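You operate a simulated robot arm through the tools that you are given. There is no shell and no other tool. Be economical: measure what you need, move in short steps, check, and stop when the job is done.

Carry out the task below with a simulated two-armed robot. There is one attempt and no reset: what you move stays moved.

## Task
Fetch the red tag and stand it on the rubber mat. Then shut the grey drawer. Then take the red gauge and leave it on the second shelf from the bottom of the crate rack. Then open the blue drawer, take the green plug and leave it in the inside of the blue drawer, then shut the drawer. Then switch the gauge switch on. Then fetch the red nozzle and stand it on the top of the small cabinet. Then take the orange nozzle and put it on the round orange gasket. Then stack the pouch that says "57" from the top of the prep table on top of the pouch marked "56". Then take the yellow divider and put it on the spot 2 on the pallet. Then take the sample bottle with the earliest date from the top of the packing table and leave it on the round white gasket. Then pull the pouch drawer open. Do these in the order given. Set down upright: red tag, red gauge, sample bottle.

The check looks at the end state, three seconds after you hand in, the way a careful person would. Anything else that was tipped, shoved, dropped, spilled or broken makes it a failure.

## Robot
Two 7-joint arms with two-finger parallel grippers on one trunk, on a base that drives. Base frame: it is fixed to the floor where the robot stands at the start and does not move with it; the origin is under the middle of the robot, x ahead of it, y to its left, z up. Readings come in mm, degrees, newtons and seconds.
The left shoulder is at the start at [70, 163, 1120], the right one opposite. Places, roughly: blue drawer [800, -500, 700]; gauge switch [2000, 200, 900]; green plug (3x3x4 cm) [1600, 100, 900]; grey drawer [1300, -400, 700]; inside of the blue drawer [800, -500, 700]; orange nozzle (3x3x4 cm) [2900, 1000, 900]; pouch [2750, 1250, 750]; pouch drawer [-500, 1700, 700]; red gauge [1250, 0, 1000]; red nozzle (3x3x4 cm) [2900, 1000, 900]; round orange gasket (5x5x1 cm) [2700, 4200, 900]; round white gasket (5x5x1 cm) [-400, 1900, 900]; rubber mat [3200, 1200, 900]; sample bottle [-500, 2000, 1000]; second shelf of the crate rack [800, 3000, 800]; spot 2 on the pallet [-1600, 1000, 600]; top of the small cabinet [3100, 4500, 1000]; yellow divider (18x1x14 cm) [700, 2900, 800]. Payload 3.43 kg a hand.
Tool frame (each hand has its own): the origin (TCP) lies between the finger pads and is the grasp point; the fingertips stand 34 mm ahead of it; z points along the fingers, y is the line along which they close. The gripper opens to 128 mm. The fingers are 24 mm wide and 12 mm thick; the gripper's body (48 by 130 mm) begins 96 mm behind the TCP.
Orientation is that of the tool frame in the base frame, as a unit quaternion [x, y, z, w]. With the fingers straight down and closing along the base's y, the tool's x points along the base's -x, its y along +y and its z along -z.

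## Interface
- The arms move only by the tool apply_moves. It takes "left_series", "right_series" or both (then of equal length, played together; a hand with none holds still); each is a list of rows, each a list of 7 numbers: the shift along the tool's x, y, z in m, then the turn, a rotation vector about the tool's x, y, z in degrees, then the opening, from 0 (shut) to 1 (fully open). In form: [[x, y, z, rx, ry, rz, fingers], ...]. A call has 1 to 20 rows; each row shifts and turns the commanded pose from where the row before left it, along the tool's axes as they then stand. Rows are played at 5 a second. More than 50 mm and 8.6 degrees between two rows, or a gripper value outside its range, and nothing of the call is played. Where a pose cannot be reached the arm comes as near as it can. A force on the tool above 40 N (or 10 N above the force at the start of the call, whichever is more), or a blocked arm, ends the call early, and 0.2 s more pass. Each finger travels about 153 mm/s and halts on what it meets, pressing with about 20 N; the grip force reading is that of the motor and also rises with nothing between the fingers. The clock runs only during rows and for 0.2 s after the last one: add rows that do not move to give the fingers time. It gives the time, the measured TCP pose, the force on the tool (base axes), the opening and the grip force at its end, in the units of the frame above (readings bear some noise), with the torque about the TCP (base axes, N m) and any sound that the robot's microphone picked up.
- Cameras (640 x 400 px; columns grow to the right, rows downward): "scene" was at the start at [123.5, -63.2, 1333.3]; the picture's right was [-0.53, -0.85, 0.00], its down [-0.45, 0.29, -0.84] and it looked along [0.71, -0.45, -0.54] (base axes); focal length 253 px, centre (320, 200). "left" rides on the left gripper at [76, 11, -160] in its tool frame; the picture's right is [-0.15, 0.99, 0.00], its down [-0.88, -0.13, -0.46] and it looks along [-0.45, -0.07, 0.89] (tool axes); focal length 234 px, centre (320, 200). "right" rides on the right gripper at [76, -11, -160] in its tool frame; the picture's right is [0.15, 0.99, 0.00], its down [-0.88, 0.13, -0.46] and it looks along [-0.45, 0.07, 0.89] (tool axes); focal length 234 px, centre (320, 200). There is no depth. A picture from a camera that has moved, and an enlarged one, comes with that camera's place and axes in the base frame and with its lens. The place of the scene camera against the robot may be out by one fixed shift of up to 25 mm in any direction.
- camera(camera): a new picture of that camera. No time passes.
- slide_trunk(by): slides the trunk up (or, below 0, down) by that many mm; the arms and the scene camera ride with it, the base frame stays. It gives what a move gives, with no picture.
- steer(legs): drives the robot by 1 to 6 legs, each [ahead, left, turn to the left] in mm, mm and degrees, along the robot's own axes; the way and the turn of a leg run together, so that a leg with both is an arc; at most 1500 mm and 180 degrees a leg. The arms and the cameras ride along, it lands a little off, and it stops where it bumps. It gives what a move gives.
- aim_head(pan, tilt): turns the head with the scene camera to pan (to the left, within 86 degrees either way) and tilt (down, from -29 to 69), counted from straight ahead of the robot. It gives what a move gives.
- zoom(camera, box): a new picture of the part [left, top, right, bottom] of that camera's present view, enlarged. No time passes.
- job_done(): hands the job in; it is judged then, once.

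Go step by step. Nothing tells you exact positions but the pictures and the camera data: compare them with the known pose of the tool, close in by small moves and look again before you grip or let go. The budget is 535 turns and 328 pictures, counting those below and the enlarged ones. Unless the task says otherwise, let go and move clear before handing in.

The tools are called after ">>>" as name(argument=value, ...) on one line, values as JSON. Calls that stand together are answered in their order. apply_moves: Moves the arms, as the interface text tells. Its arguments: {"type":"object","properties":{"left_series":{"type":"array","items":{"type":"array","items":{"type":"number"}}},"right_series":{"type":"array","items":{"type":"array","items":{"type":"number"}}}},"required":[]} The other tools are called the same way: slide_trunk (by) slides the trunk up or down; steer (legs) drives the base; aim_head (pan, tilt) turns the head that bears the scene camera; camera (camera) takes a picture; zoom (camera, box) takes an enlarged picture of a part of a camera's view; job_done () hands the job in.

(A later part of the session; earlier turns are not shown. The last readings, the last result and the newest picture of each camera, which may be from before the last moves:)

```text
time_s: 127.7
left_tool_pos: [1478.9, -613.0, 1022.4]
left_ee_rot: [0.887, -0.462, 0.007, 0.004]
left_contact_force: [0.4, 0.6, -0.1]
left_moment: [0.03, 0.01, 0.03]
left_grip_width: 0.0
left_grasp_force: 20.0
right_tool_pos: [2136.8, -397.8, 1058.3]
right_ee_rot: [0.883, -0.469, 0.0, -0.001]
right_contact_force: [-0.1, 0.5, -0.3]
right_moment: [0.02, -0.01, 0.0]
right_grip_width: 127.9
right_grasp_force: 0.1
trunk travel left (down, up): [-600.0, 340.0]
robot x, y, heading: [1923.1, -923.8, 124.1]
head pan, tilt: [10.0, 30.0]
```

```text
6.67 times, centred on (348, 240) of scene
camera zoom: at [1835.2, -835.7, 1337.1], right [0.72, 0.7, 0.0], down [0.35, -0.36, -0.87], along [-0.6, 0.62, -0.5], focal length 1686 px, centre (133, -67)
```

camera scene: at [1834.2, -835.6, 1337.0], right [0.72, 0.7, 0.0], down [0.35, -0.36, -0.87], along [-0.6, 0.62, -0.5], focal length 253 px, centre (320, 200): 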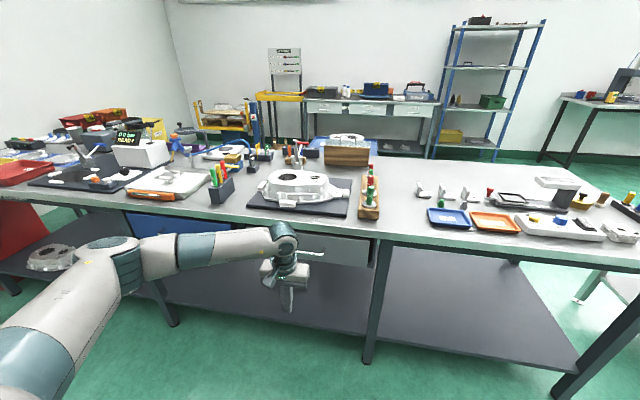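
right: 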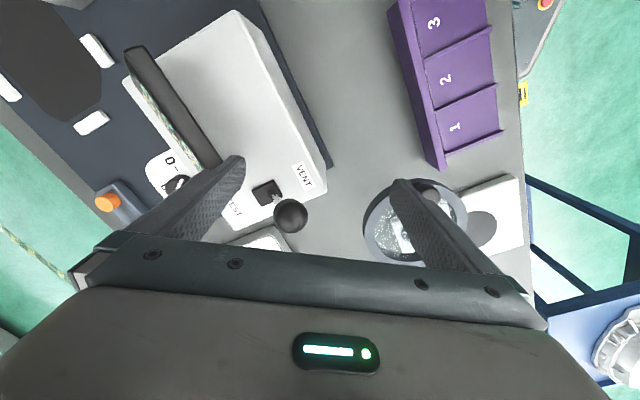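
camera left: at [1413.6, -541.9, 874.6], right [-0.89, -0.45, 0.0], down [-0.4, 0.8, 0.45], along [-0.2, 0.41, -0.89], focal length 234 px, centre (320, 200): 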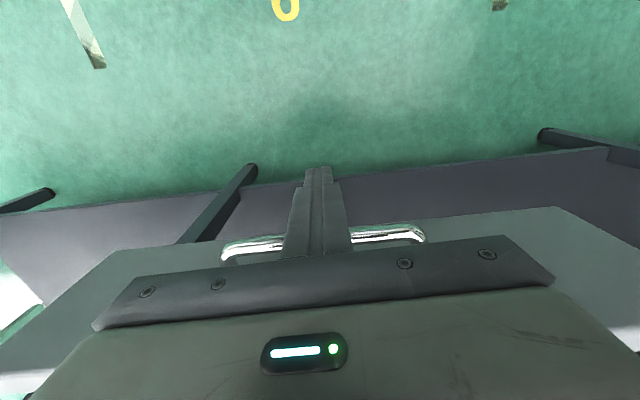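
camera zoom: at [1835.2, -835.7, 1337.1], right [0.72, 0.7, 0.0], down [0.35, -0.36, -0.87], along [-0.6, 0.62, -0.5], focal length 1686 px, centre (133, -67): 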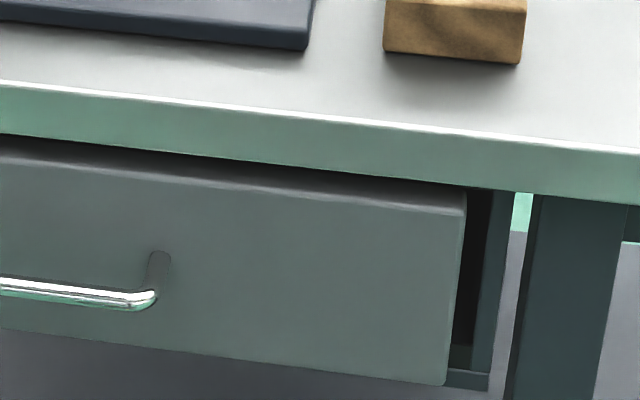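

The grey drawer is flush with the blue one, so it is closed. Now I look for the red gauge.

>>> zoom(camera="scene", box=[190, 120, 400, 250])

>>> zoom(camera="scene", box=[400, 160, 640, 260])

>>> zoom(camera="scene", box=[0, 100, 210, 230])

```text
3.05 times, centred on (295, 185) of scene
camera zoom: at [1835.2, -835.7, 1337.1], right [0.72, 0.7, 0.0], down [0.35, -0.36, -0.87], along [-0.6, 0.62, -0.5], focal length 771 px, centre (396, 246)
```

zoom: 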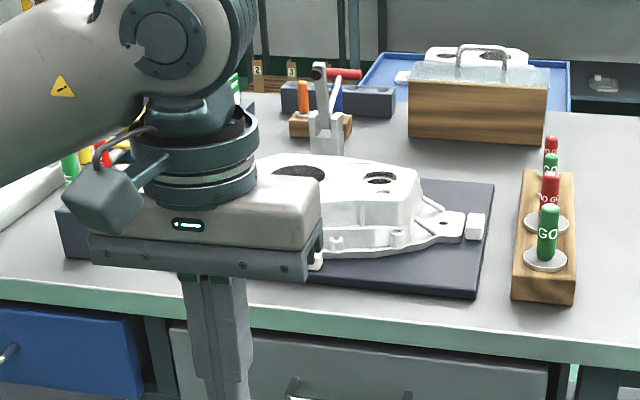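

```text
2.67 times, centred on (520, 210) of scene
camera zoom: at [1835.2, -835.7, 1337.1], right [0.72, 0.7, 0.0], down [0.35, -0.36, -0.87], along [-0.6, 0.62, -0.5], focal length 675 px, centre (-213, 173)
```

zoom: 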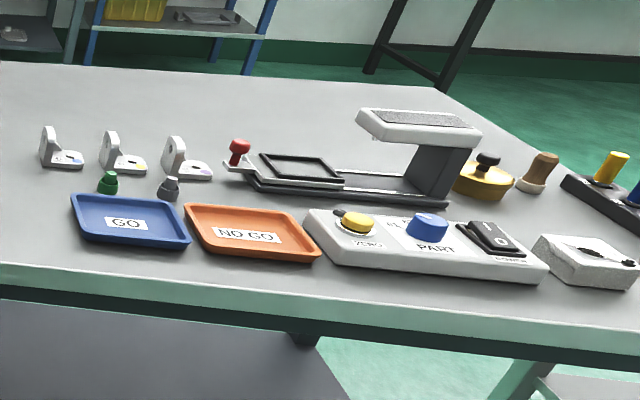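

```text
3.05 times, centred on (105, 165) of scene
camera zoom: at [1835.2, -835.7, 1337.1], right [0.72, 0.7, 0.0], down [0.35, -0.36, -0.87], along [-0.6, 0.62, -0.5], focal length 771 px, centre (975, 307)
```

zoom: 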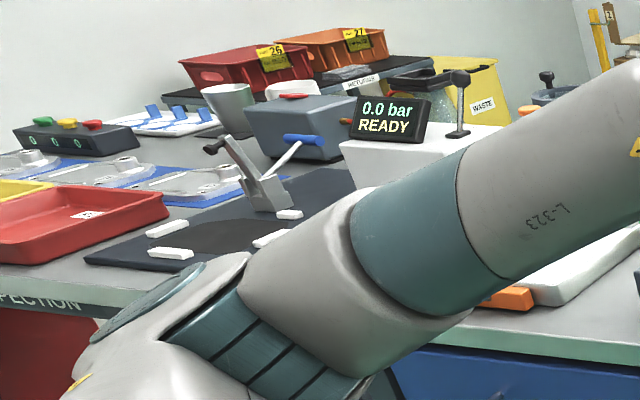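

There are GO/NO GO plug gauges in the wooden block: two red ones. I raise the left hand, drive closer and inspect the block.

>>> apply_moves(left_series=[[0, 0, -0.04, 0, 0, 0, 0.4], [0, 0, -0.04, 0, 0, 0, 0.4], [0, 0, -0.04, 0, 0, 0, 0.4]])

>>> steer(legs=[[0, -240, 0], [430, 0, 0]])

>>> aim_head(pan=15, tilt=35)

>>> camera(camera="scene")

>>> camera(camera="left")

```text
time_s: 128.5
left_tool_pos: [1477.1, -611.6, 1143.9]
left_ee_rot: [0.886, -0.463, 0.006, 0.005]
left_contact_force: [0.1, 1.0, -0.8]
left_moment: [0.02, 0.03, 0.0]
left_grip_width: 51.4
left_grasp_force: 0.1
right_tool_pos: [2137.0, -399.0, 1059.8]
right_ee_rot: [0.883, -0.469, -0.001, -0.001]
right_contact_force: [0.8, 0.2, 0.6]
right_moment: [0.01, -0.01, -0.01]
right_grip_width: 127.8
right_grasp_force: 0.2
trunk travel left (down, up): [-600.0, 340.0]
robot x, y, heading: [1929.4, -930.1, 124.4]
head pan, tilt: [10.0, 30.0]
```

```text
time_s: 132.5
left_tool_pos: [1449.8, -125.7, 1144.7]
left_ee_rot: [0.886, -0.464, 0.007, 0.005]
left_contact_force: [0.2, -0.8, -0.2]
left_moment: [-0.03, 0.01, 0.0]
left_grip_width: 51.2
left_grasp_force: 0.1
right_tool_pos: [2108.4, 83.8, 1059.0]
right_ee_rot: [0.882, -0.471, 0.0, 0.0]
right_contact_force: [-0.3, -0.3, 0.5]
right_moment: [-0.02, 0.02, -0.04]
right_grip_width: 128.1
right_grasp_force: 0.0
trunk travel left (down, up): [-600.0, 340.0]
robot x, y, heading: [1897.2, -445.5, 124.0]
head pan, tilt: [10.0, 30.0]
```

```text
time_s: 133.2
left_tool_pos: [1448.9, -125.5, 1143.4]
left_ee_rot: [0.886, -0.464, 0.007, 0.005]
left_contact_force: [0.5, -0.2, 0.0]
left_moment: [0.0, -0.03, -0.01]
left_grip_width: 51.5
left_grasp_force: 0.0
right_tool_pos: [2109.8, 83.6, 1059.0]
right_ee_rot: [0.882, -0.471, 0.001, -0.001]
right_contact_force: [-0.3, -0.2, 0.0]
right_moment: [-0.04, -0.01, 0.05]
right_grip_width: 128.0
right_grasp_force: 0.0
trunk travel left (down, up): [-600.0, 340.0]
robot x, y, heading: [1896.9, -442.6, 123.7]
head pan, tilt: [15.0, 35.0]
```

```text
261 pictures are left
camera scene: at [1801.3, -359.6, 1329.3], right [0.66, 0.75, 0.0], down [0.43, -0.38, -0.82], along [-0.62, 0.54, -0.57], focal length 253 px, centre (320, 200)
```

scene: 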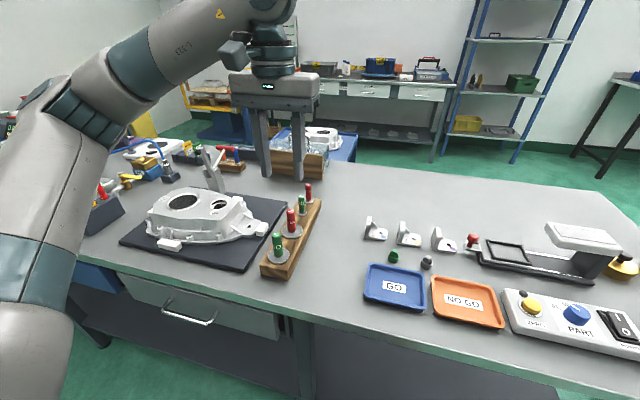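

```text
260 pictures are left
camera left: at [1481.5, -192.9, 1304.4], right [-0.9, -0.44, 0.0], down [-0.4, 0.81, 0.44], along [-0.19, 0.4, -0.9], focal length 234 px, centre (320, 200)
```

left: 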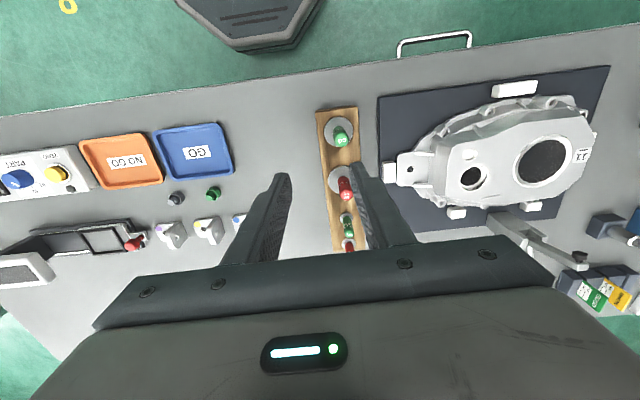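

>>> zoom(camera="scene", box=[240, 160, 352, 290])

>>> zoom(camera="left", box=[290, 90, 400, 260])

```text
3.08 times, centred on (296, 225) of scene
camera zoom: at [1801.3, -359.6, 1329.3], right [0.66, 0.75, 0.0], down [0.43, -0.38, -0.82], along [-0.62, 0.54, -0.57], focal length 778 px, centre (394, 123)
```

zoom: 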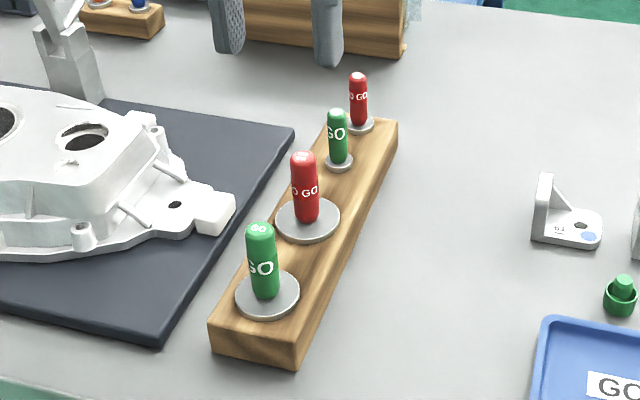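

```text
2.35 times, centred on (345, 175) of left
camera zoom: at [1481.5, -192.9, 1304.4], right [-0.9, -0.44, 0.0], down [-0.4, 0.81, 0.44], along [-0.19, 0.4, -0.9], focal length 551 px, centre (261, 259)
```

zoom: 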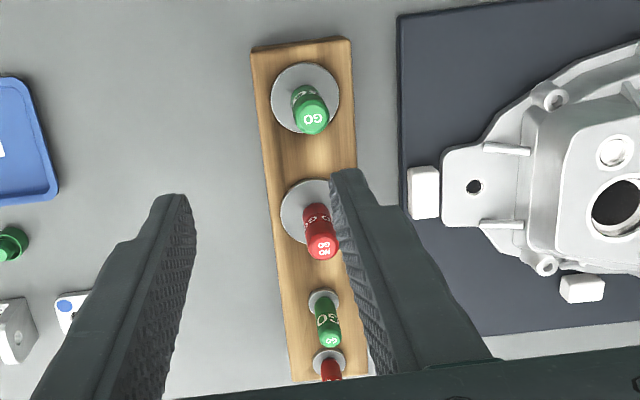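

>>> zoom(camera="scene", box=[280, 175, 330, 245])

>>> zoom(camera="left", box=[310, 160, 370, 260])

```text
5.71 times, centred on (305, 210) of scene
camera zoom: at [1801.3, -359.6, 1329.3], right [0.66, 0.75, 0.0], down [0.43, -0.38, -0.82], along [-0.62, 0.54, -0.57], focal length 1446 px, centre (406, 143)
```

zoom: 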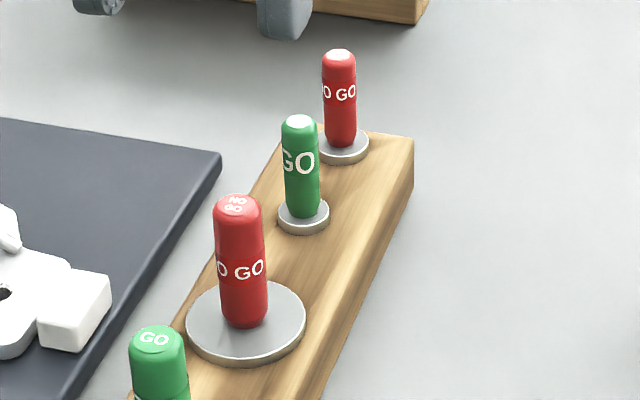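

```text
4.00 times, centred on (340, 210) of left
camera zoom: at [1481.5, -192.9, 1304.4], right [-0.9, -0.44, 0.0], down [-0.4, 0.81, 0.44], along [-0.19, 0.4, -0.9], focal length 937 px, centre (240, 160)
```

zoom: 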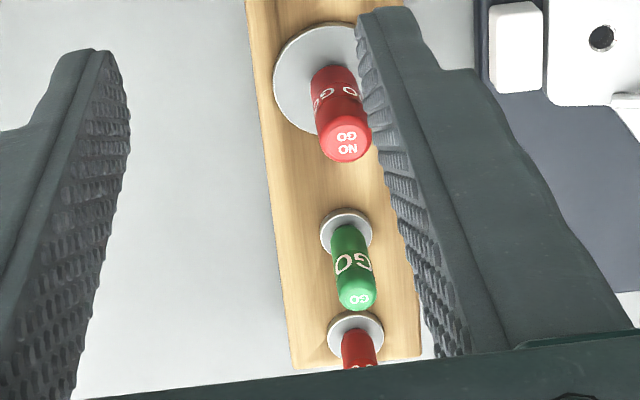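

Both red gauges carry the same NO GO text; I'll use the larger one, which stands most stably, at about (1369,-65), top ≈942. I move the left hand over it and check.

>>> apply_moves(left_series=[[-0.045, 0.015, 0, 0, -1, 0, 0.5], [-0.05, 0.016, 0, 0, 0, 0, 0.5], [0, 0, 0.04, 0, 0, 0, 0.5], [0, 0, 0.04, 0, 0, 0, 0.5], [0, 0, 0.02, 0, 0, 0, 0.5], [0, 0, 0, 0, 0, 0, 0.5]])

>>> camera(camera="left")

>>> camera(camera="scene")

```text
refused: row 2 steps farther than a row can; nothing moved
```

```text
255 pictures are left
camera left: at [1481.5, -192.9, 1304.4], right [-0.9, -0.44, 0.0], down [-0.4, 0.81, 0.44], along [-0.19, 0.4, -0.9], focal length 234 px, centre (320, 200)
```

left: 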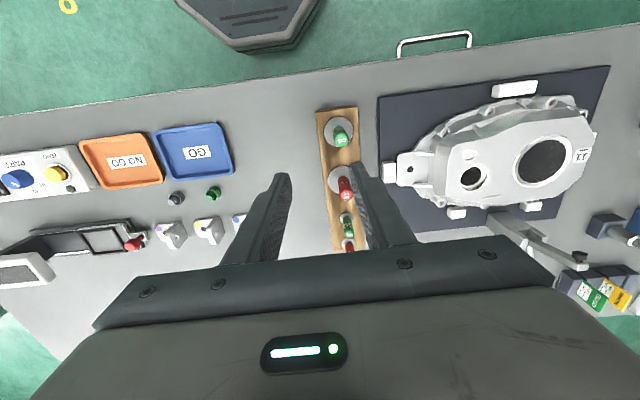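

```text
254 pictures are left
camera scene: at [1801.3, -359.6, 1329.3], right [0.66, 0.75, 0.0], down [0.43, -0.38, -0.82], along [-0.62, 0.54, -0.57], focal length 253 px, centre (320, 200)
```

scene: 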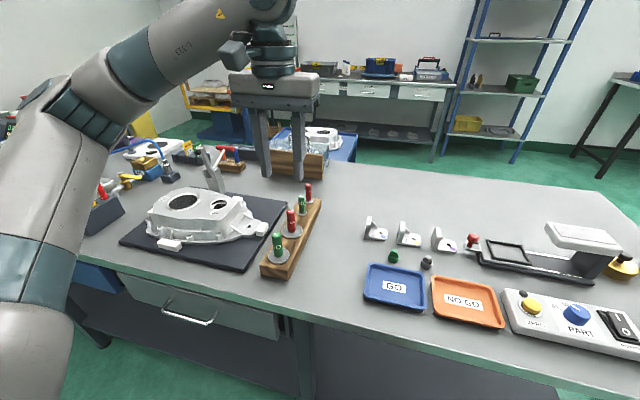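

>>> apply_moves(left_series=[[-0.032, 0.01, 0, 0, -1, 0, 0.5], [-0.032, 0.01, 0, 0, 0, 0, 0.5], [-0.031, 0.011, 0, 0, 0, 0, 0.5], [0, 0, 0.04, 0, 0, 0, 0.5], [0, 0, 0.04, 0, 0, 0, 0.5], [0, 0, 0.02, 0, 0, 0, 0.5], [0, 0, 0, 0, 0, 0, 0.5]])

>>> camera(camera="left")

>>> zoom(camera="scene", box=[200, 120, 400, 290])

```text
time_s: 134.8
left_tool_pos: [1368.6, -64.8, 1042.4]
left_ee_rot: [0.885, -0.465, -0.001, 0.001]
left_contact_force: [-0.3, -0.6, 0.0]
left_moment: [0.0, -0.01, -0.01]
left_grip_width: 64.1
left_grasp_force: 0.0
right_tool_pos: [2110.0, 83.3, 1058.6]
right_ee_rot: [0.882, -0.471, 0.001, 0.0]
right_contact_force: [-0.2, 0.2, -0.7]
right_moment: [0.02, 0.01, 0.02]
right_grip_width: 128.1
right_grasp_force: 0.0
trunk travel left (down, up): [-600.0, 340.0]
robot x, y, heading: [1897.4, -447.3, 123.7]
head pan, tilt: [15.0, 35.0]
```

```text
253 pictures are left
camera left: at [1401.8, -134.7, 1202.0], right [-0.9, -0.44, 0.0], down [-0.39, 0.8, 0.46], along [-0.2, 0.41, -0.89], focal length 234 px, centre (320, 200)
```

left: 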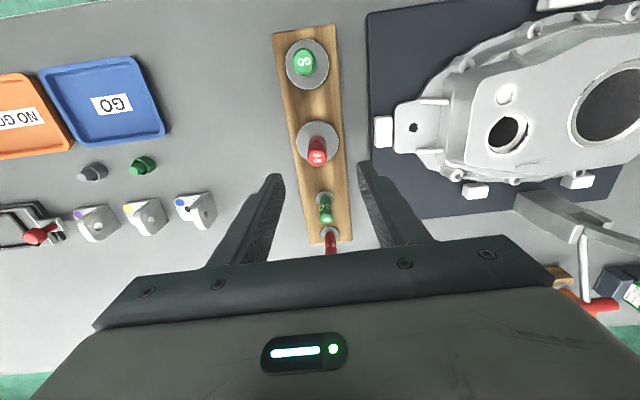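

```text
2.35 times, centred on (300, 205) of scene
camera zoom: at [1801.5, -359.9, 1329.3], right [0.66, 0.75, 0.0], down [0.43, -0.38, -0.82], along [-0.62, 0.54, -0.57], focal length 595 px, centre (367, 188)
```

zoom: 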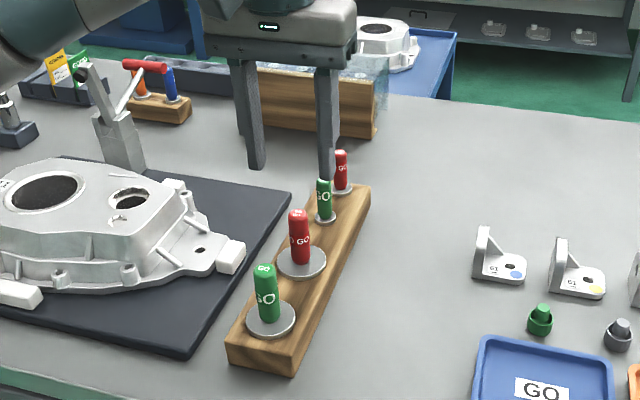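

>>> apply_moves(left_series=[[0.003, -0.001, 0.03, 0, 0, 0, 0.5], [0, 0, 0.03, 0, 0, 0, 0.5], [0, 0, 0.03, 0, 0, 0, 0.5], [0, 0, 0, 0, 0, 0, 0.5]])

>>> camera(camera="left")

>>> zoom(camera="scene", box=[230, 140, 350, 260])

```text
time_s: 135.8
left_tool_pos: [1371.1, -64.5, 956.9]
left_ee_rot: [0.885, -0.465, -0.001, 0.0]
left_contact_force: [0.3, 0.1, 0.4]
left_moment: [0.04, 0.03, 0.03]
left_grip_width: 63.9
left_grasp_force: 0.1
right_tool_pos: [2108.2, 83.3, 1058.7]
right_ee_rot: [0.882, -0.471, 0.001, 0.0]
right_contact_force: [-0.1, 0.5, -0.1]
right_moment: [-0.01, 0.01, -0.03]
right_grip_width: 127.9
right_grasp_force: 0.0
trunk travel left (down, up): [-600.0, 340.0]
robot x, y, heading: [1897.2, -443.5, 123.7]
head pan, tilt: [15.0, 35.0]
```

```text
251 pictures are left
camera left: at [1405.6, -135.4, 1115.5], right [-0.9, -0.44, 0.0], down [-0.39, 0.8, 0.46], along [-0.2, 0.41, -0.89], focal length 234 px, centre (320, 200)
```

left: 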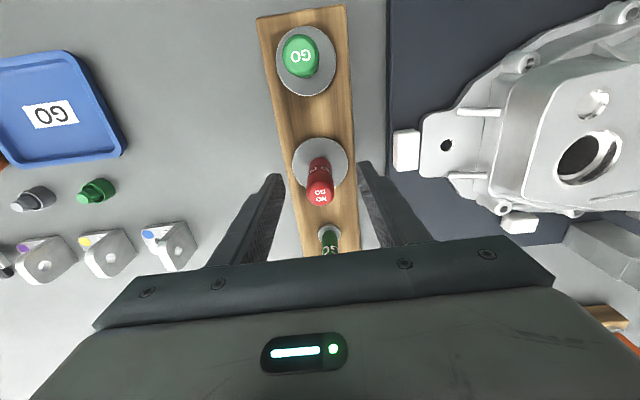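

```text
3.33 times, centred on (290, 200) of scene
camera zoom: at [1801.8, -359.9, 1329.3], right [0.66, 0.75, 0.0], down [0.43, -0.38, -0.82], along [-0.62, 0.54, -0.57], focal length 843 px, centre (420, 200)
```

zoom: 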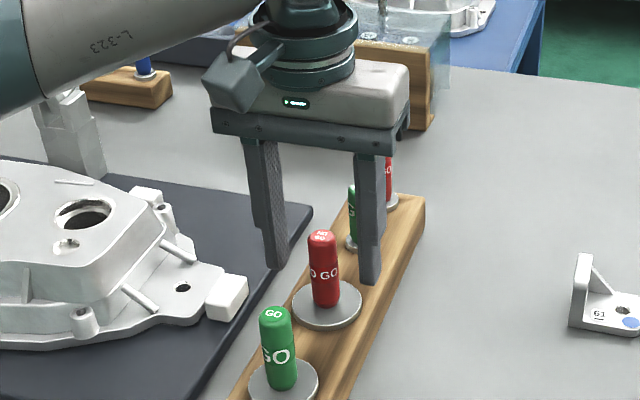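

>>> apply_moves(left_series=[[0, 0, 0.015, 0, 0, 0, 0.4], [0, 0, 0.012, 0, 0, 0, 0.4], [0, 0, 0.008, 0, 0, 0, 0.4], [0, 0, 0, 0, 0, 0, 0.2], [0, 0, 0, 0, 0, 0, 0.0], [0, 0, 0, 0, 0, 0, 0.0], [0, 0, 0, 0, 0, 0, 0.0]])

>>> zoom(camera="scene", box=[230, 140, 350, 260])

```text
time_s: 137.0
left_tool_pos: [1374.3, -67.3, 926.7]
left_ee_rot: [0.885, -0.465, -0.005, -0.003]
left_contact_force: [4.3, -4.9, 18.3]
left_moment: [-0.66, -0.07, 0.05]
left_grip_width: 21.4
left_grasp_force: 19.7
right_tool_pos: [2111.9, 81.8, 1058.5]
right_ee_rot: [0.882, -0.471, -0.001, -0.001]
right_contact_force: [-0.1, -0.4, 0.5]
right_moment: [0.01, 0.02, 0.0]
right_grip_width: 128.3
right_grasp_force: 0.0
trunk travel left (down, up): [-600.0, 340.0]
robot x, y, heading: [1894.7, -445.7, 123.7]
head pan, tilt: [15.0, 35.0]
stopped in row 6 (left hand): the force on the tool passed its limit (the readings are from after the stop); the commanded pose is now the measured one
```

```text
3.33 times, centred on (290, 200) of scene
camera zoom: at [1803.1, -361.1, 1329.3], right [0.66, 0.75, 0.0], down [0.43, -0.38, -0.82], along [-0.62, 0.54, -0.57], focal length 843 px, centre (420, 200)
```

zoom: 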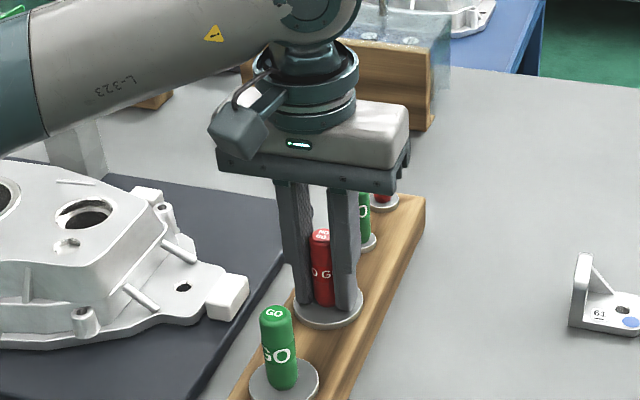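

>>> apply_moves(left_series=[[0, 0, -0.002, 0, 0, 0, 0.0], [0, 0, -0.002, 0, 0, 0, 0.0], [0, 0, 0, 0, 0, 0, 0.0], [0, 0, -0.01, 0, 0, 0, 0.0], [0, 0, -0.01, 0, 0, 0, 0.0], [0, 0, -0.02, 0, 0, 0, 0.0]])

>>> zoom(camera="scene", box=[230, 140, 350, 260])

```text
time_s: 138.4
left_tool_pos: [1371.4, -65.1, 967.2]
left_ee_rot: [0.886, -0.465, -0.004, -0.002]
left_contact_force: [0.4, -0.5, -0.2]
left_moment: [-0.02, 0.04, -0.02]
left_grip_width: 21.0
left_grasp_force: 20.2
right_tool_pos: [2109.8, 82.9, 1059.4]
right_ee_rot: [0.882, -0.47, 0.0, 0.0]
right_contact_force: [-0.1, 0.0, 0.6]
right_moment: [0.01, 0.0, -0.02]
right_grip_width: 128.0
right_grasp_force: 0.0
trunk travel left (down, up): [-600.0, 340.0]
robot x, y, heading: [1897.7, -446.4, 123.8]
head pan, tilt: [15.0, 35.0]
```

```text
3.33 times, centred on (290, 200) of scene
camera zoom: at [1801.8, -360.0, 1329.3], right [0.66, 0.75, 0.0], down [0.43, -0.38, -0.82], along [-0.62, 0.54, -0.57], focal length 843 px, centre (420, 200)
```

zoom: 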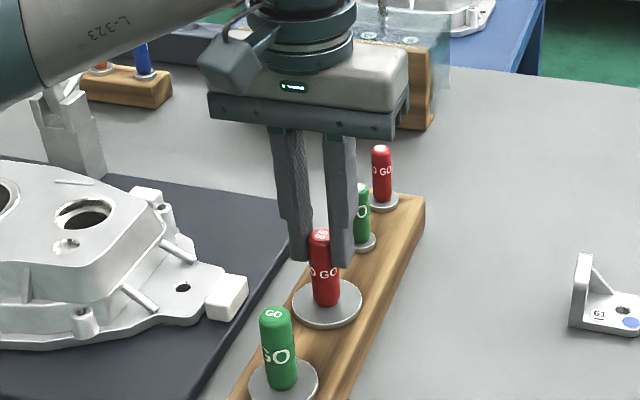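

>>> apply_moves(left_series=[[0, 0, -0.003, 0, 0, 0, 0.0]])

>>> camera(camera="left")

```text
time_s: 138.8
left_tool_pos: [1370.7, -66.3, 970.7]
left_ee_rot: [0.885, -0.465, -0.004, -0.002]
left_contact_force: [1.0, -0.7, -0.3]
left_moment: [0.0, 0.0, -0.01]
left_grip_width: 21.1
left_grasp_force: 20.1
right_tool_pos: [2110.7, 84.3, 1060.3]
right_ee_rot: [0.882, -0.471, 0.0, 0.0]
right_contact_force: [0.6, 0.2, 0.7]
right_moment: [0.05, -0.01, 0.0]
right_grip_width: 128.1
right_grasp_force: 0.0
trunk travel left (down, up): [-600.0, 340.0]
robot x, y, heading: [1896.4, -440.6, 123.6]
head pan, tilt: [15.0, 35.0]
```

```text
247 pictures are left
camera left: at [1405.4, -136.6, 1129.2], right [-0.9, -0.44, 0.0], down [-0.39, 0.8, 0.46], along [-0.21, 0.42, -0.89], focal length 234 px, centre (320, 200)
```

left: 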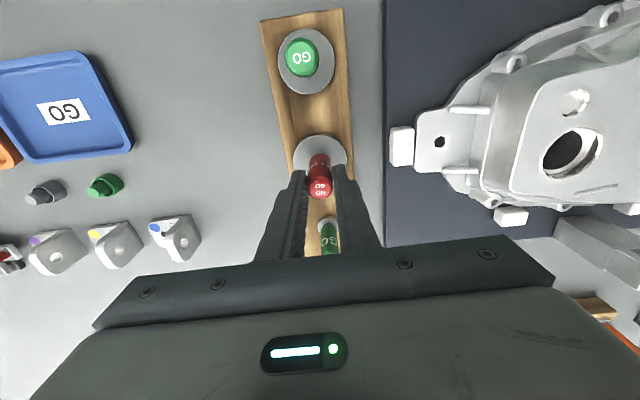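

>>> zoom(camera="left", box=[270, 120, 370, 220])

>>> zoom(camera="scene", box=[260, 160, 330, 250])

```text
4.00 times, centred on (320, 170) of left
camera zoom: at [1405.4, -136.6, 1129.2], right [-0.9, -0.44, 0.0], down [-0.39, 0.8, 0.46], along [-0.21, 0.42, -0.89], focal length 937 px, centre (320, 320)
```

zoom: 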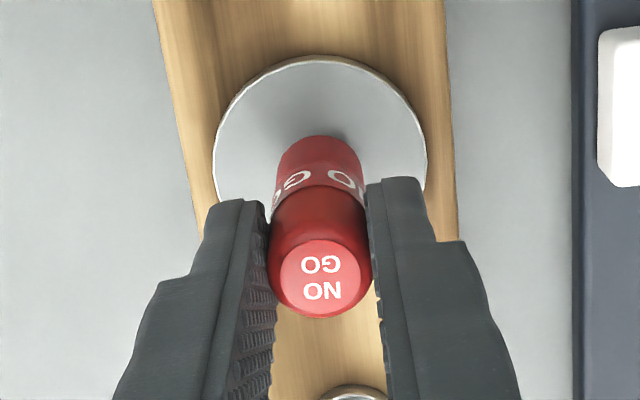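

```text
4.44 times, centred on (295, 205) of scene
camera zoom: at [1801.5, -359.9, 1329.3], right [0.66, 0.75, 0.0], down [0.43, -0.38, -0.82], along [-0.62, 0.54, -0.57], focal length 1124 px, centre (431, 178)
```

zoom: 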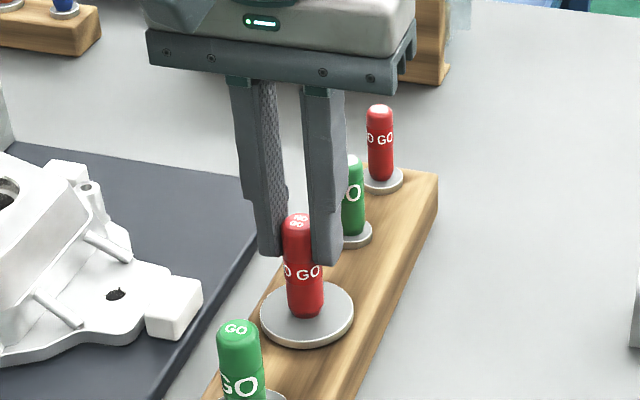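

>>> apply_moves(left_series=[[0, 0, 0, 0, 0, 0, 0.3], [0, 0, 0.02, 0, 0, 0, 0.3], [0, 0, 0.016, 0, 0, 0, 0.3], [0, 0, 0, 0, 0, 0, 0.1], [0, 0, 0, 0, 0, 0, 0.0], [0, 0, 0, 0, 0, 0, 0.0], [0, 0, 0, 0, 0, 0, 0.0]])

>>> apply_moves(left_series=[[0, 0, -0.003, 0, 0, 0, 0.0], [0, 0, -0.003, 0, 0, 0, 0.0]])

>>> apply_moves(left_series=[[0, 0, -0.005, 0, 0, 0, 0.0]])

>>> zoom(camera="scene", box=[260, 160, 330, 250])

```text
time_s: 140.4
left_tool_pos: [1371.2, -66.6, 933.9]
left_ee_rot: [0.885, -0.465, -0.004, -0.002]
left_contact_force: [0.5, -0.5, 0.1]
left_moment: [-0.01, 0.05, 0.02]
left_grip_width: 21.3
left_grasp_force: 19.9
right_tool_pos: [2110.6, 83.3, 1060.1]
right_ee_rot: [0.882, -0.471, 0.0, 0.0]
right_contact_force: [-0.5, -0.4, 0.7]
right_moment: [0.01, -0.01, 0.0]
right_grip_width: 128.2
right_grasp_force: 0.0
trunk travel left (down, up): [-600.0, 340.0]
robot x, y, heading: [1898.8, -444.6, 123.7]
head pan, tilt: [15.0, 35.0]
```

```text
time_s: 141.0
left_tool_pos: [1372.9, -65.2, 941.5]
left_ee_rot: [0.886, -0.465, -0.004, -0.003]
left_contact_force: [0.1, -0.7, -1.5]
left_moment: [-0.03, 0.04, 0.02]
left_grip_width: 21.0
left_grasp_force: 19.2
right_tool_pos: [2109.6, 83.1, 1059.4]
right_ee_rot: [0.882, -0.472, 0.0, 0.001]
right_contact_force: [0.7, 0.3, -0.7]
right_moment: [0.01, -0.03, -0.01]
right_grip_width: 128.0
right_grasp_force: 0.0
trunk travel left (down, up): [-600.0, 340.0]
robot x, y, heading: [1898.6, -444.8, 124.1]
head pan, tilt: [15.0, 35.0]
```

```text
time_s: 141.4
left_tool_pos: [1373.4, -65.2, 945.8]
left_ee_rot: [0.885, -0.465, -0.004, -0.003]
left_contact_force: [0.0, -0.4, -1.1]
left_moment: [-0.01, 0.02, -0.01]
left_grip_width: 21.0
left_grasp_force: 20.4
right_tool_pos: [2109.1, 83.8, 1059.8]
right_ee_rot: [0.882, -0.471, 0.0, 0.001]
right_contact_force: [1.0, -0.5, 0.8]
right_moment: [-0.03, -0.01, -0.06]
right_grip_width: 128.2
right_grasp_force: 0.0
trunk travel left (down, up): [-600.0, 340.0]
robot x, y, heading: [1896.5, -441.4, 123.8]
head pan, tilt: [15.0, 35.0]
```

```text
4.44 times, centred on (295, 205) of scene
camera zoom: at [1801.5, -359.8, 1329.3], right [0.66, 0.75, 0.0], down [0.43, -0.38, -0.82], along [-0.62, 0.54, -0.57], focal length 1124 px, centre (431, 178)
```

zoom: 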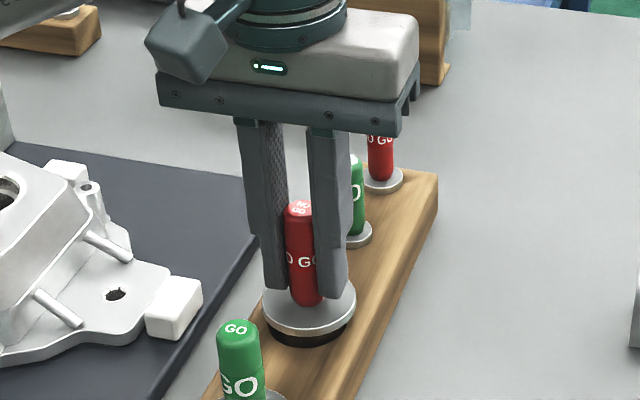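

It lifts now: the disc is the top of a wide plug. I keep lifting.

>>> apply_moves(left_series=[[0, 0, -0.01, 0, 0, 0, 0.0], [0, 0, -0.02, 0, 0, 0, 0.0], [0, 0, -0.03, 0, 0, 0, 0.0], [0, 0, -0.04, 0, 0, 0, 0.0], [0, 0, -0.04, 0, 0, 0, 0.0], [0, 0, -0.04, 0, 0, 0, 0.0], [0, 0, -0.04, 0, 0, 0, 0.0]])

>>> camera(camera="scene")

>>> camera(camera="left")

```text
time_s: 143.0
left_tool_pos: [1372.3, -66.7, 1168.4]
left_ee_rot: [0.885, -0.465, -0.004, -0.002]
left_contact_force: [-0.1, 0.8, -1.3]
left_moment: [0.02, 0.02, -0.04]
left_grip_width: 21.0
left_grasp_force: 19.9
right_tool_pos: [2110.6, 83.8, 1059.5]
right_ee_rot: [0.882, -0.471, -0.001, 0.0]
right_contact_force: [-0.2, -0.2, -0.5]
right_moment: [0.02, 0.0, 0.03]
right_grip_width: 128.0
right_grasp_force: 0.0
trunk travel left (down, up): [-600.0, 340.0]
robot x, y, heading: [1899.3, -444.4, 123.8]
head pan, tilt: [15.0, 35.0]
```

```text
243 pictures are left
camera scene: at [1802.7, -360.4, 1329.3], right [0.66, 0.75, 0.0], down [0.43, -0.38, -0.82], along [-0.62, 0.54, -0.57], focal length 253 px, centre (320, 200)
```

scene: 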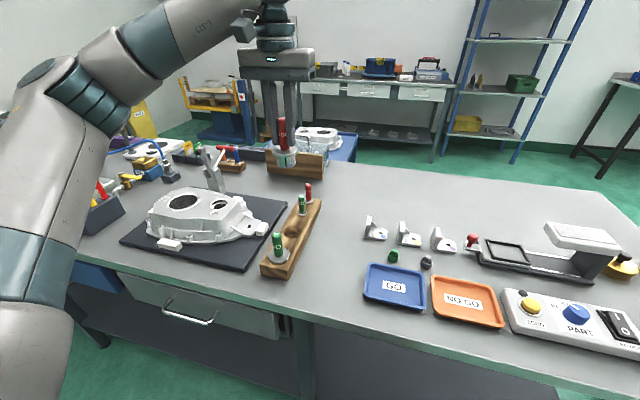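

```text
242 pictures are left
camera left: at [1406.8, -137.9, 1327.9], right [-0.9, -0.44, 0.0], down [-0.39, 0.8, 0.46], along [-0.21, 0.41, -0.89], focal length 234 px, centre (320, 200)
```

left: 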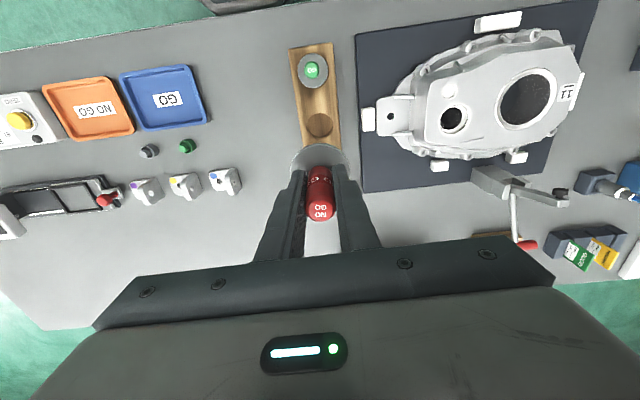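

The gauge is held. Now the long way round to the crate rack, keeping this heading.

>>> steer(legs=[[-520, 0, 0], [0, -1300, 0], [0, -1300, 0]])

>>> aim_head(pan=0, tilt=25)

>>> camera(camera="scene")

```text
time_s: 158.0
left_tool_pos: [3778.4, 910.1, 1167.5]
left_ee_rot: [0.884, -0.468, -0.004, -0.002]
left_contact_force: [0.5, 0.4, -1.8]
left_moment: [0.0, -0.01, -0.01]
left_grip_width: 21.2
left_grasp_force: 19.9
right_tool_pos: [4517.4, 1054.6, 1060.3]
right_ee_rot: [0.88, -0.475, 0.0, 0.0]
right_contact_force: [0.0, 0.4, -0.1]
right_moment: [-0.01, 0.02, -0.03]
right_grip_width: 128.2
right_grasp_force: 0.1
trunk travel left (down, up): [-600.0, 340.0]
robot x, y, heading: [4299.8, 527.5, 123.6]
head pan, tilt: [15.0, 35.0]
```

```text
time_s: 158.8
left_tool_pos: [3778.0, 911.8, 1167.4]
left_ee_rot: [0.884, -0.468, -0.004, -0.002]
left_contact_force: [0.6, -0.8, -1.9]
left_moment: [0.02, 0.05, -0.02]
left_grip_width: 21.2
left_grasp_force: 20.0
right_tool_pos: [4518.4, 1056.4, 1059.1]
right_ee_rot: [0.88, -0.475, 0.0, 0.0]
right_contact_force: [0.8, -0.6, 0.1]
right_moment: [-0.01, -0.02, 0.0]
right_grip_width: 128.2
right_grasp_force: 0.0
trunk travel left (down, up): [-600.0, 340.0]
robot x, y, heading: [4302.1, 531.2, 123.4]
head pan, tilt: [0.0, 25.0]
```

```text
241 pictures are left
camera scene: at [4221.1, 633.5, 1345.0], right [0.83, 0.55, 0.0], down [0.23, -0.35, -0.91], along [-0.5, 0.76, -0.42], focal length 253 px, centre (320, 200)
```

scene: 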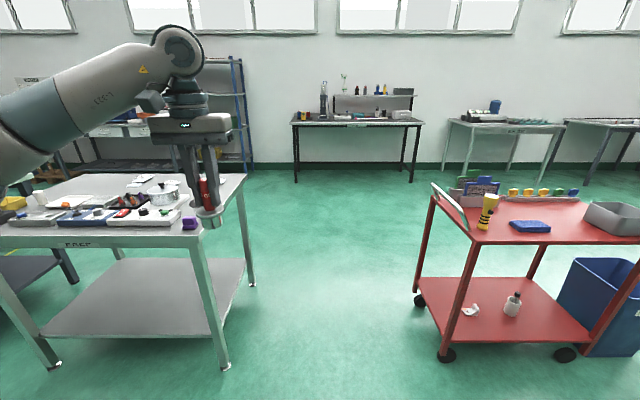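

>>> apply_moves(right_series=[[0, 0.04, 0, 0, 0, 0, 1], [0, 0.04, 0, 0, 0, 0, 1], [0, 0.04, 0, 0, 0, 0, 1], [0, 0.03, 0, 0, 0, 0, 0.5]])

>>> steer(legs=[[0, -40, 0.5], [1450, 0, 0], [1400, 0, 0]])

>>> camera(camera="scene")

```text
time_s: 159.8
left_tool_pos: [3776.4, 912.2, 1166.7]
left_ee_rot: [0.884, -0.468, -0.002, -0.001]
left_contact_force: [-0.1, -0.3, -1.8]
left_moment: [-0.04, -0.04, 0.05]
left_grip_width: 21.0
left_grasp_force: 19.6
right_tool_pos: [4390.0, 971.1, 1058.9]
right_ee_rot: [0.88, -0.475, 0.001, 0.0]
right_contact_force: [-0.9, 0.4, 0.5]
right_moment: [-0.02, -0.05, -0.01]
right_grip_width: 64.2
right_grasp_force: 0.1
trunk travel left (down, up): [-600.0, 340.0]
robot x, y, heading: [4301.8, 528.6, 123.5]
head pan, tilt: [0.0, 25.0]
```

```text
time_s: 174.0
left_tool_pos: [2136.7, 3205.7, 1168.1]
left_ee_rot: [0.899, -0.438, -0.004, -0.001]
left_contact_force: [0.1, 1.1, -1.4]
left_moment: [0.0, -0.04, -0.01]
left_grip_width: 21.0
left_grasp_force: 20.0
right_tool_pos: [2747.4, 3304.4, 1059.2]
right_ee_rot: [0.895, -0.445, 0.0, 0.001]
right_contact_force: [-0.4, 0.0, 0.1]
right_moment: [0.01, -0.03, -0.03]
right_grip_width: 64.1
right_grasp_force: 0.1
trunk travel left (down, up): [-600.0, 340.0]
robot x, y, heading: [2684.4, 2858.1, 127.1]
head pan, tilt: [0.0, 25.0]
```

```text
240 pictures are left
camera scene: at [2596.1, 2956.9, 1345.0], right [0.8, 0.6, 0.0], down [0.26, -0.34, -0.91], along [-0.55, 0.72, -0.42], focal length 253 px, centre (320, 200)
```

scene: 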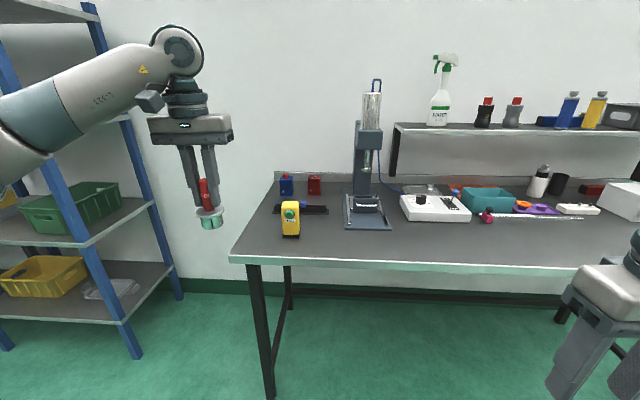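

>>> steer(legs=[[0, 0, -3.2], [0, 1350, 0]])

>>> camera(camera="scene")

```text
time_s: 180.9
left_tool_pos: [1083.6, 2535.2, 1169.1]
left_ee_rot: [0.882, -0.472, -0.003, -0.001]
left_contact_force: [0.1, -0.8, -2.3]
left_moment: [0.02, -0.02, 0.0]
left_grip_width: 21.1
left_grasp_force: 19.8
right_tool_pos: [1698.0, 2586.4, 1058.9]
right_ee_rot: [0.877, -0.48, -0.001, 0.0]
right_contact_force: [-0.7, 0.8, 0.7]
right_moment: [-0.01, 0.02, -0.01]
right_grip_width: 64.1
right_grasp_force: 0.0
trunk travel left (down, up): [-600.0, 340.0]
robot x, y, heading: [1601.5, 2148.1, 122.8]
head pan, tilt: [0.0, 25.0]
```

```text
239 pictures are left
camera scene: at [1523.8, 2252.1, 1345.0], right [0.84, 0.54, 0.0], down [0.23, -0.36, -0.91], along [-0.49, 0.76, -0.42], focal length 253 px, centre (320, 200)
```

scene: 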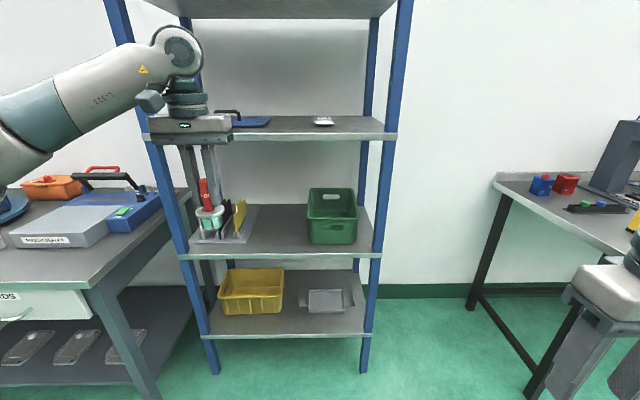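

The rack is ahead; the second shelf (z≈730) has free room between the divider holder and the green bin, around (911,2865). I approach part way and lower the trunk so the wrist goes under the third shelf.

>>> steer(legs=[[0, 0, 1.2], [170, -40, 0]])

>>> slide_trunk(by=-220)

>>> camera(camera="scene")

```text
time_s: 182.7
left_tool_pos: [1021.3, 2680.6, 1167.9]
left_ee_rot: [0.885, -0.466, -0.003, -0.001]
left_contact_force: [0.7, 0.3, -1.5]
left_moment: [0.02, -0.01, -0.01]
left_grip_width: 21.4
left_grasp_force: 19.3
right_tool_pos: [1635.2, 2742.2, 1058.0]
right_ee_rot: [0.881, -0.473, -0.001, 0.0]
right_contact_force: [-0.4, 0.8, 1.1]
right_moment: [-0.01, 0.01, 0.0]
right_grip_width: 63.7
right_grasp_force: 0.1
trunk travel left (down, up): [-600.0, 340.0]
robot x, y, heading: [1546.9, 2301.4, 123.5]
head pan, tilt: [0.0, 25.0]
```

```text
time_s: 185.0
left_tool_pos: [1021.0, 2679.1, 949.2]
left_ee_rot: [0.885, -0.466, -0.003, -0.001]
left_contact_force: [-0.1, -0.5, -3.0]
left_moment: [0.03, -0.01, 0.0]
left_grip_width: 21.2
left_grasp_force: 20.1
right_tool_pos: [1636.7, 2741.7, 839.3]
right_ee_rot: [0.881, -0.472, 0.0, 0.0]
right_contact_force: [-0.7, -0.3, 0.5]
right_moment: [0.0, 0.02, 0.02]
right_grip_width: 63.9
right_grasp_force: 0.1
trunk travel left (down, up): [-380.0, 560.0]
robot x, y, heading: [1545.3, 2304.6, 124.0]
head pan, tilt: [0.0, 25.0]
```

```text
238 pictures are left
camera scene: at [1465.9, 2404.1, 1125.1], right [0.83, 0.55, 0.0], down [0.23, -0.35, -0.91], along [-0.5, 0.75, -0.42], focal length 253 px, centre (320, 200)
```

scene: 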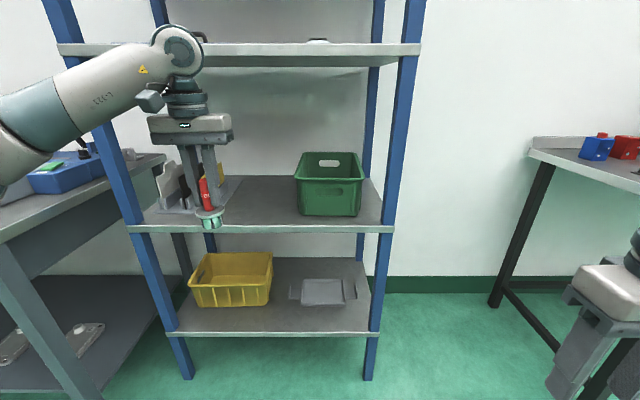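

>>> apply_moves(left_series=[[0, 0, 0.045, 0, 0, 0, 0], [0, 0, 0.045, 0, 0, 0, 0], [0, 0, 0, 0, 0, 0, 0]])

>>> steer(legs=[[130, -13, 0]])

>>> camera(camera="scene")

>>> camera(camera="left")

```text
time_s: 185.8
left_tool_pos: [1022.0, 2679.6, 858.2]
left_ee_rot: [0.885, -0.466, -0.003, -0.002]
left_contact_force: [0.2, -0.1, -1.8]
left_moment: [0.0, 0.01, 0.02]
left_grip_width: 21.3
left_grasp_force: 20.3
right_tool_pos: [1635.9, 2742.6, 839.4]
right_ee_rot: [0.881, -0.472, 0.0, 0.0]
right_contact_force: [0.0, 0.3, -0.6]
right_moment: [0.0, -0.01, -0.03]
right_grip_width: 64.0
right_grasp_force: 0.0
trunk travel left (down, up): [-380.0, 560.0]
robot x, y, heading: [1544.8, 2299.3, 123.7]
head pan, tilt: [0.0, 25.0]
```

```text
time_s: 187.1
left_tool_pos: [961.9, 2792.4, 857.4]
left_ee_rot: [0.886, -0.464, -0.004, -0.001]
left_contact_force: [0.3, -0.3, -2.4]
left_moment: [-0.03, 0.0, -0.02]
left_grip_width: 21.0
left_grasp_force: 20.1
right_tool_pos: [1575.4, 2856.5, 839.2]
right_ee_rot: [0.882, -0.471, 0.001, 0.0]
right_contact_force: [0.0, 0.1, 0.2]
right_moment: [-0.06, -0.06, -0.04]
right_grip_width: 64.2
right_grasp_force: 0.1
trunk travel left (down, up): [-380.0, 560.0]
robot x, y, heading: [1490.1, 2417.4, 123.9]
head pan, tilt: [0.0, 25.0]
```

```text
237 pictures are left
camera scene: at [1405.2, 2518.5, 1124.8], right [0.83, 0.56, 0.0], down [0.24, -0.35, -0.91], along [-0.5, 0.75, -0.42], focal length 253 px, centre (320, 200)
```

scene: 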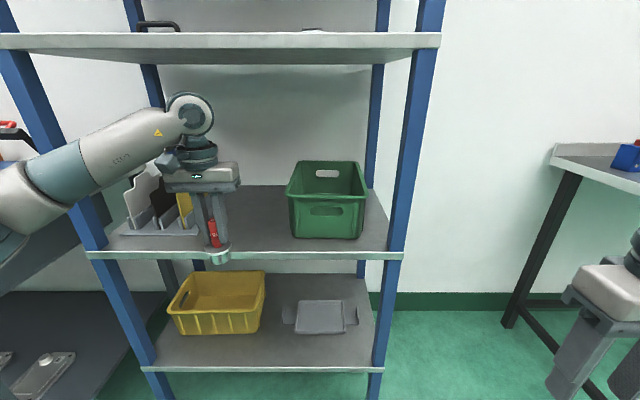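

```text
236 pictures are left
camera left: at [995.7, 2722.7, 1015.8], right [-0.9, -0.44, 0.0], down [-0.39, 0.8, 0.46], along [-0.2, 0.41, -0.89], focal length 234 px, centre (320, 200)
```

left: 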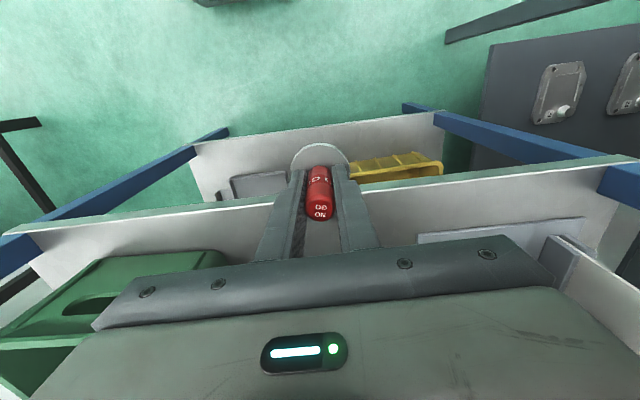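

>>> steer(legs=[[112, 0, 0]])

>>> camera(camera="scene")

>>> camera(camera="left")

```text
time_s: 188.3
left_tool_pos: [899.4, 2887.3, 856.0]
left_ee_rot: [0.885, -0.465, -0.003, -0.001]
left_contact_force: [0.5, 1.3, -1.6]
left_moment: [-0.02, -0.06, 0.0]
left_grip_width: 20.9
left_grasp_force: 20.0
right_tool_pos: [1512.5, 2950.1, 839.2]
right_ee_rot: [0.882, -0.472, 0.0, 0.0]
right_contact_force: [-0.5, -0.2, -0.5]
right_moment: [-0.03, -0.04, 0.01]
right_grip_width: 63.9
right_grasp_force: 0.0
trunk travel left (down, up): [-380.0, 560.0]
robot x, y, heading: [1425.8, 2506.2, 123.7]
head pan, tilt: [0.0, 25.0]
```

```text
235 pictures are left
camera scene: at [1342.4, 2612.3, 1124.8], right [0.83, 0.56, 0.0], down [0.24, -0.35, -0.91], along [-0.5, 0.75, -0.42], focal length 253 px, centre (320, 200)
```

scene: 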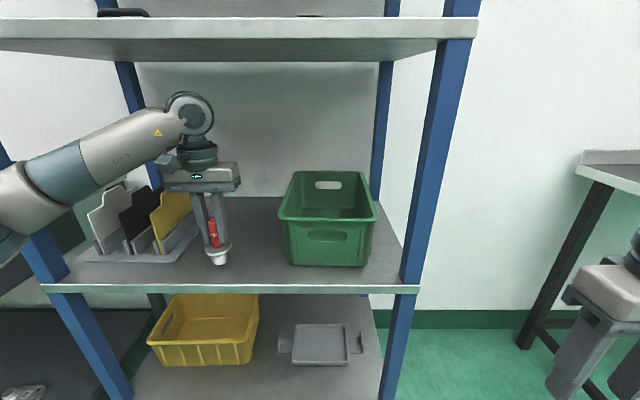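

```text
234 pictures are left
camera left: at [932.9, 2816.7, 1015.6], right [-0.9, -0.44, 0.0], down [-0.39, 0.8, 0.46], along [-0.2, 0.41, -0.89], focal length 234 px, centre (320, 200)
```

left: 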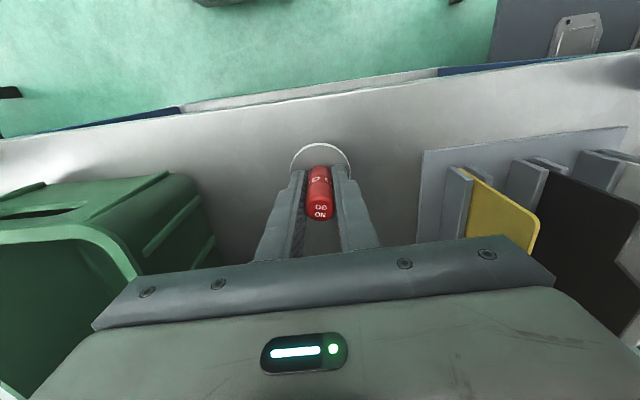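

>>> apply_moves(left_series=[[0, 0, 0.012, 0, 0, 0, 0], [0, 0, 0.008, 0, 0, 0, 0]])

>>> zoom(camera="scene", box=[150, 180, 290, 300])

```text
time_s: 188.9
left_tool_pos: [899.7, 2884.6, 838.3]
left_ee_rot: [0.885, -0.465, -0.004, -0.004]
left_contact_force: [-1.9, 0.2, 9.3]
left_moment: [-0.15, 0.12, 0.01]
left_grip_width: 21.1
left_grasp_force: 20.3
right_tool_pos: [1513.2, 2949.2, 839.4]
right_ee_rot: [0.882, -0.47, 0.0, -0.001]
right_contact_force: [-0.2, 0.1, 0.8]
right_moment: [0.0, 0.01, 0.02]
right_grip_width: 63.9
right_grasp_force: 0.1
trunk travel left (down, up): [-380.0, 560.0]
robot x, y, heading: [1426.2, 2506.8, 123.4]
head pan, tilt: [0.0, 25.0]
```

```text
3.33 times, centred on (220, 240) of scene
camera zoom: at [1343.8, 2610.5, 1125.4], right [0.83, 0.56, 0.0], down [0.23, -0.35, -0.91], along [-0.5, 0.75, -0.42], focal length 843 px, centre (653, 67)
```

zoom: 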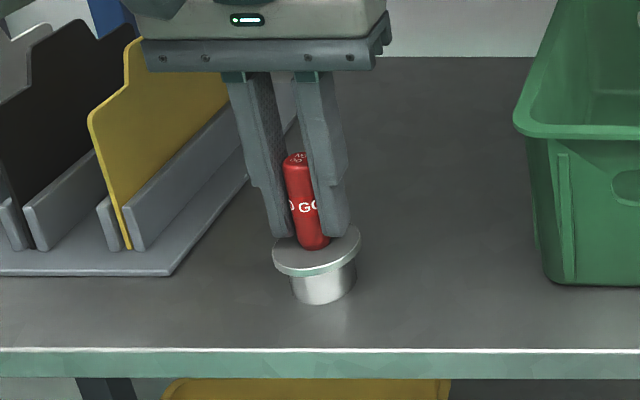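

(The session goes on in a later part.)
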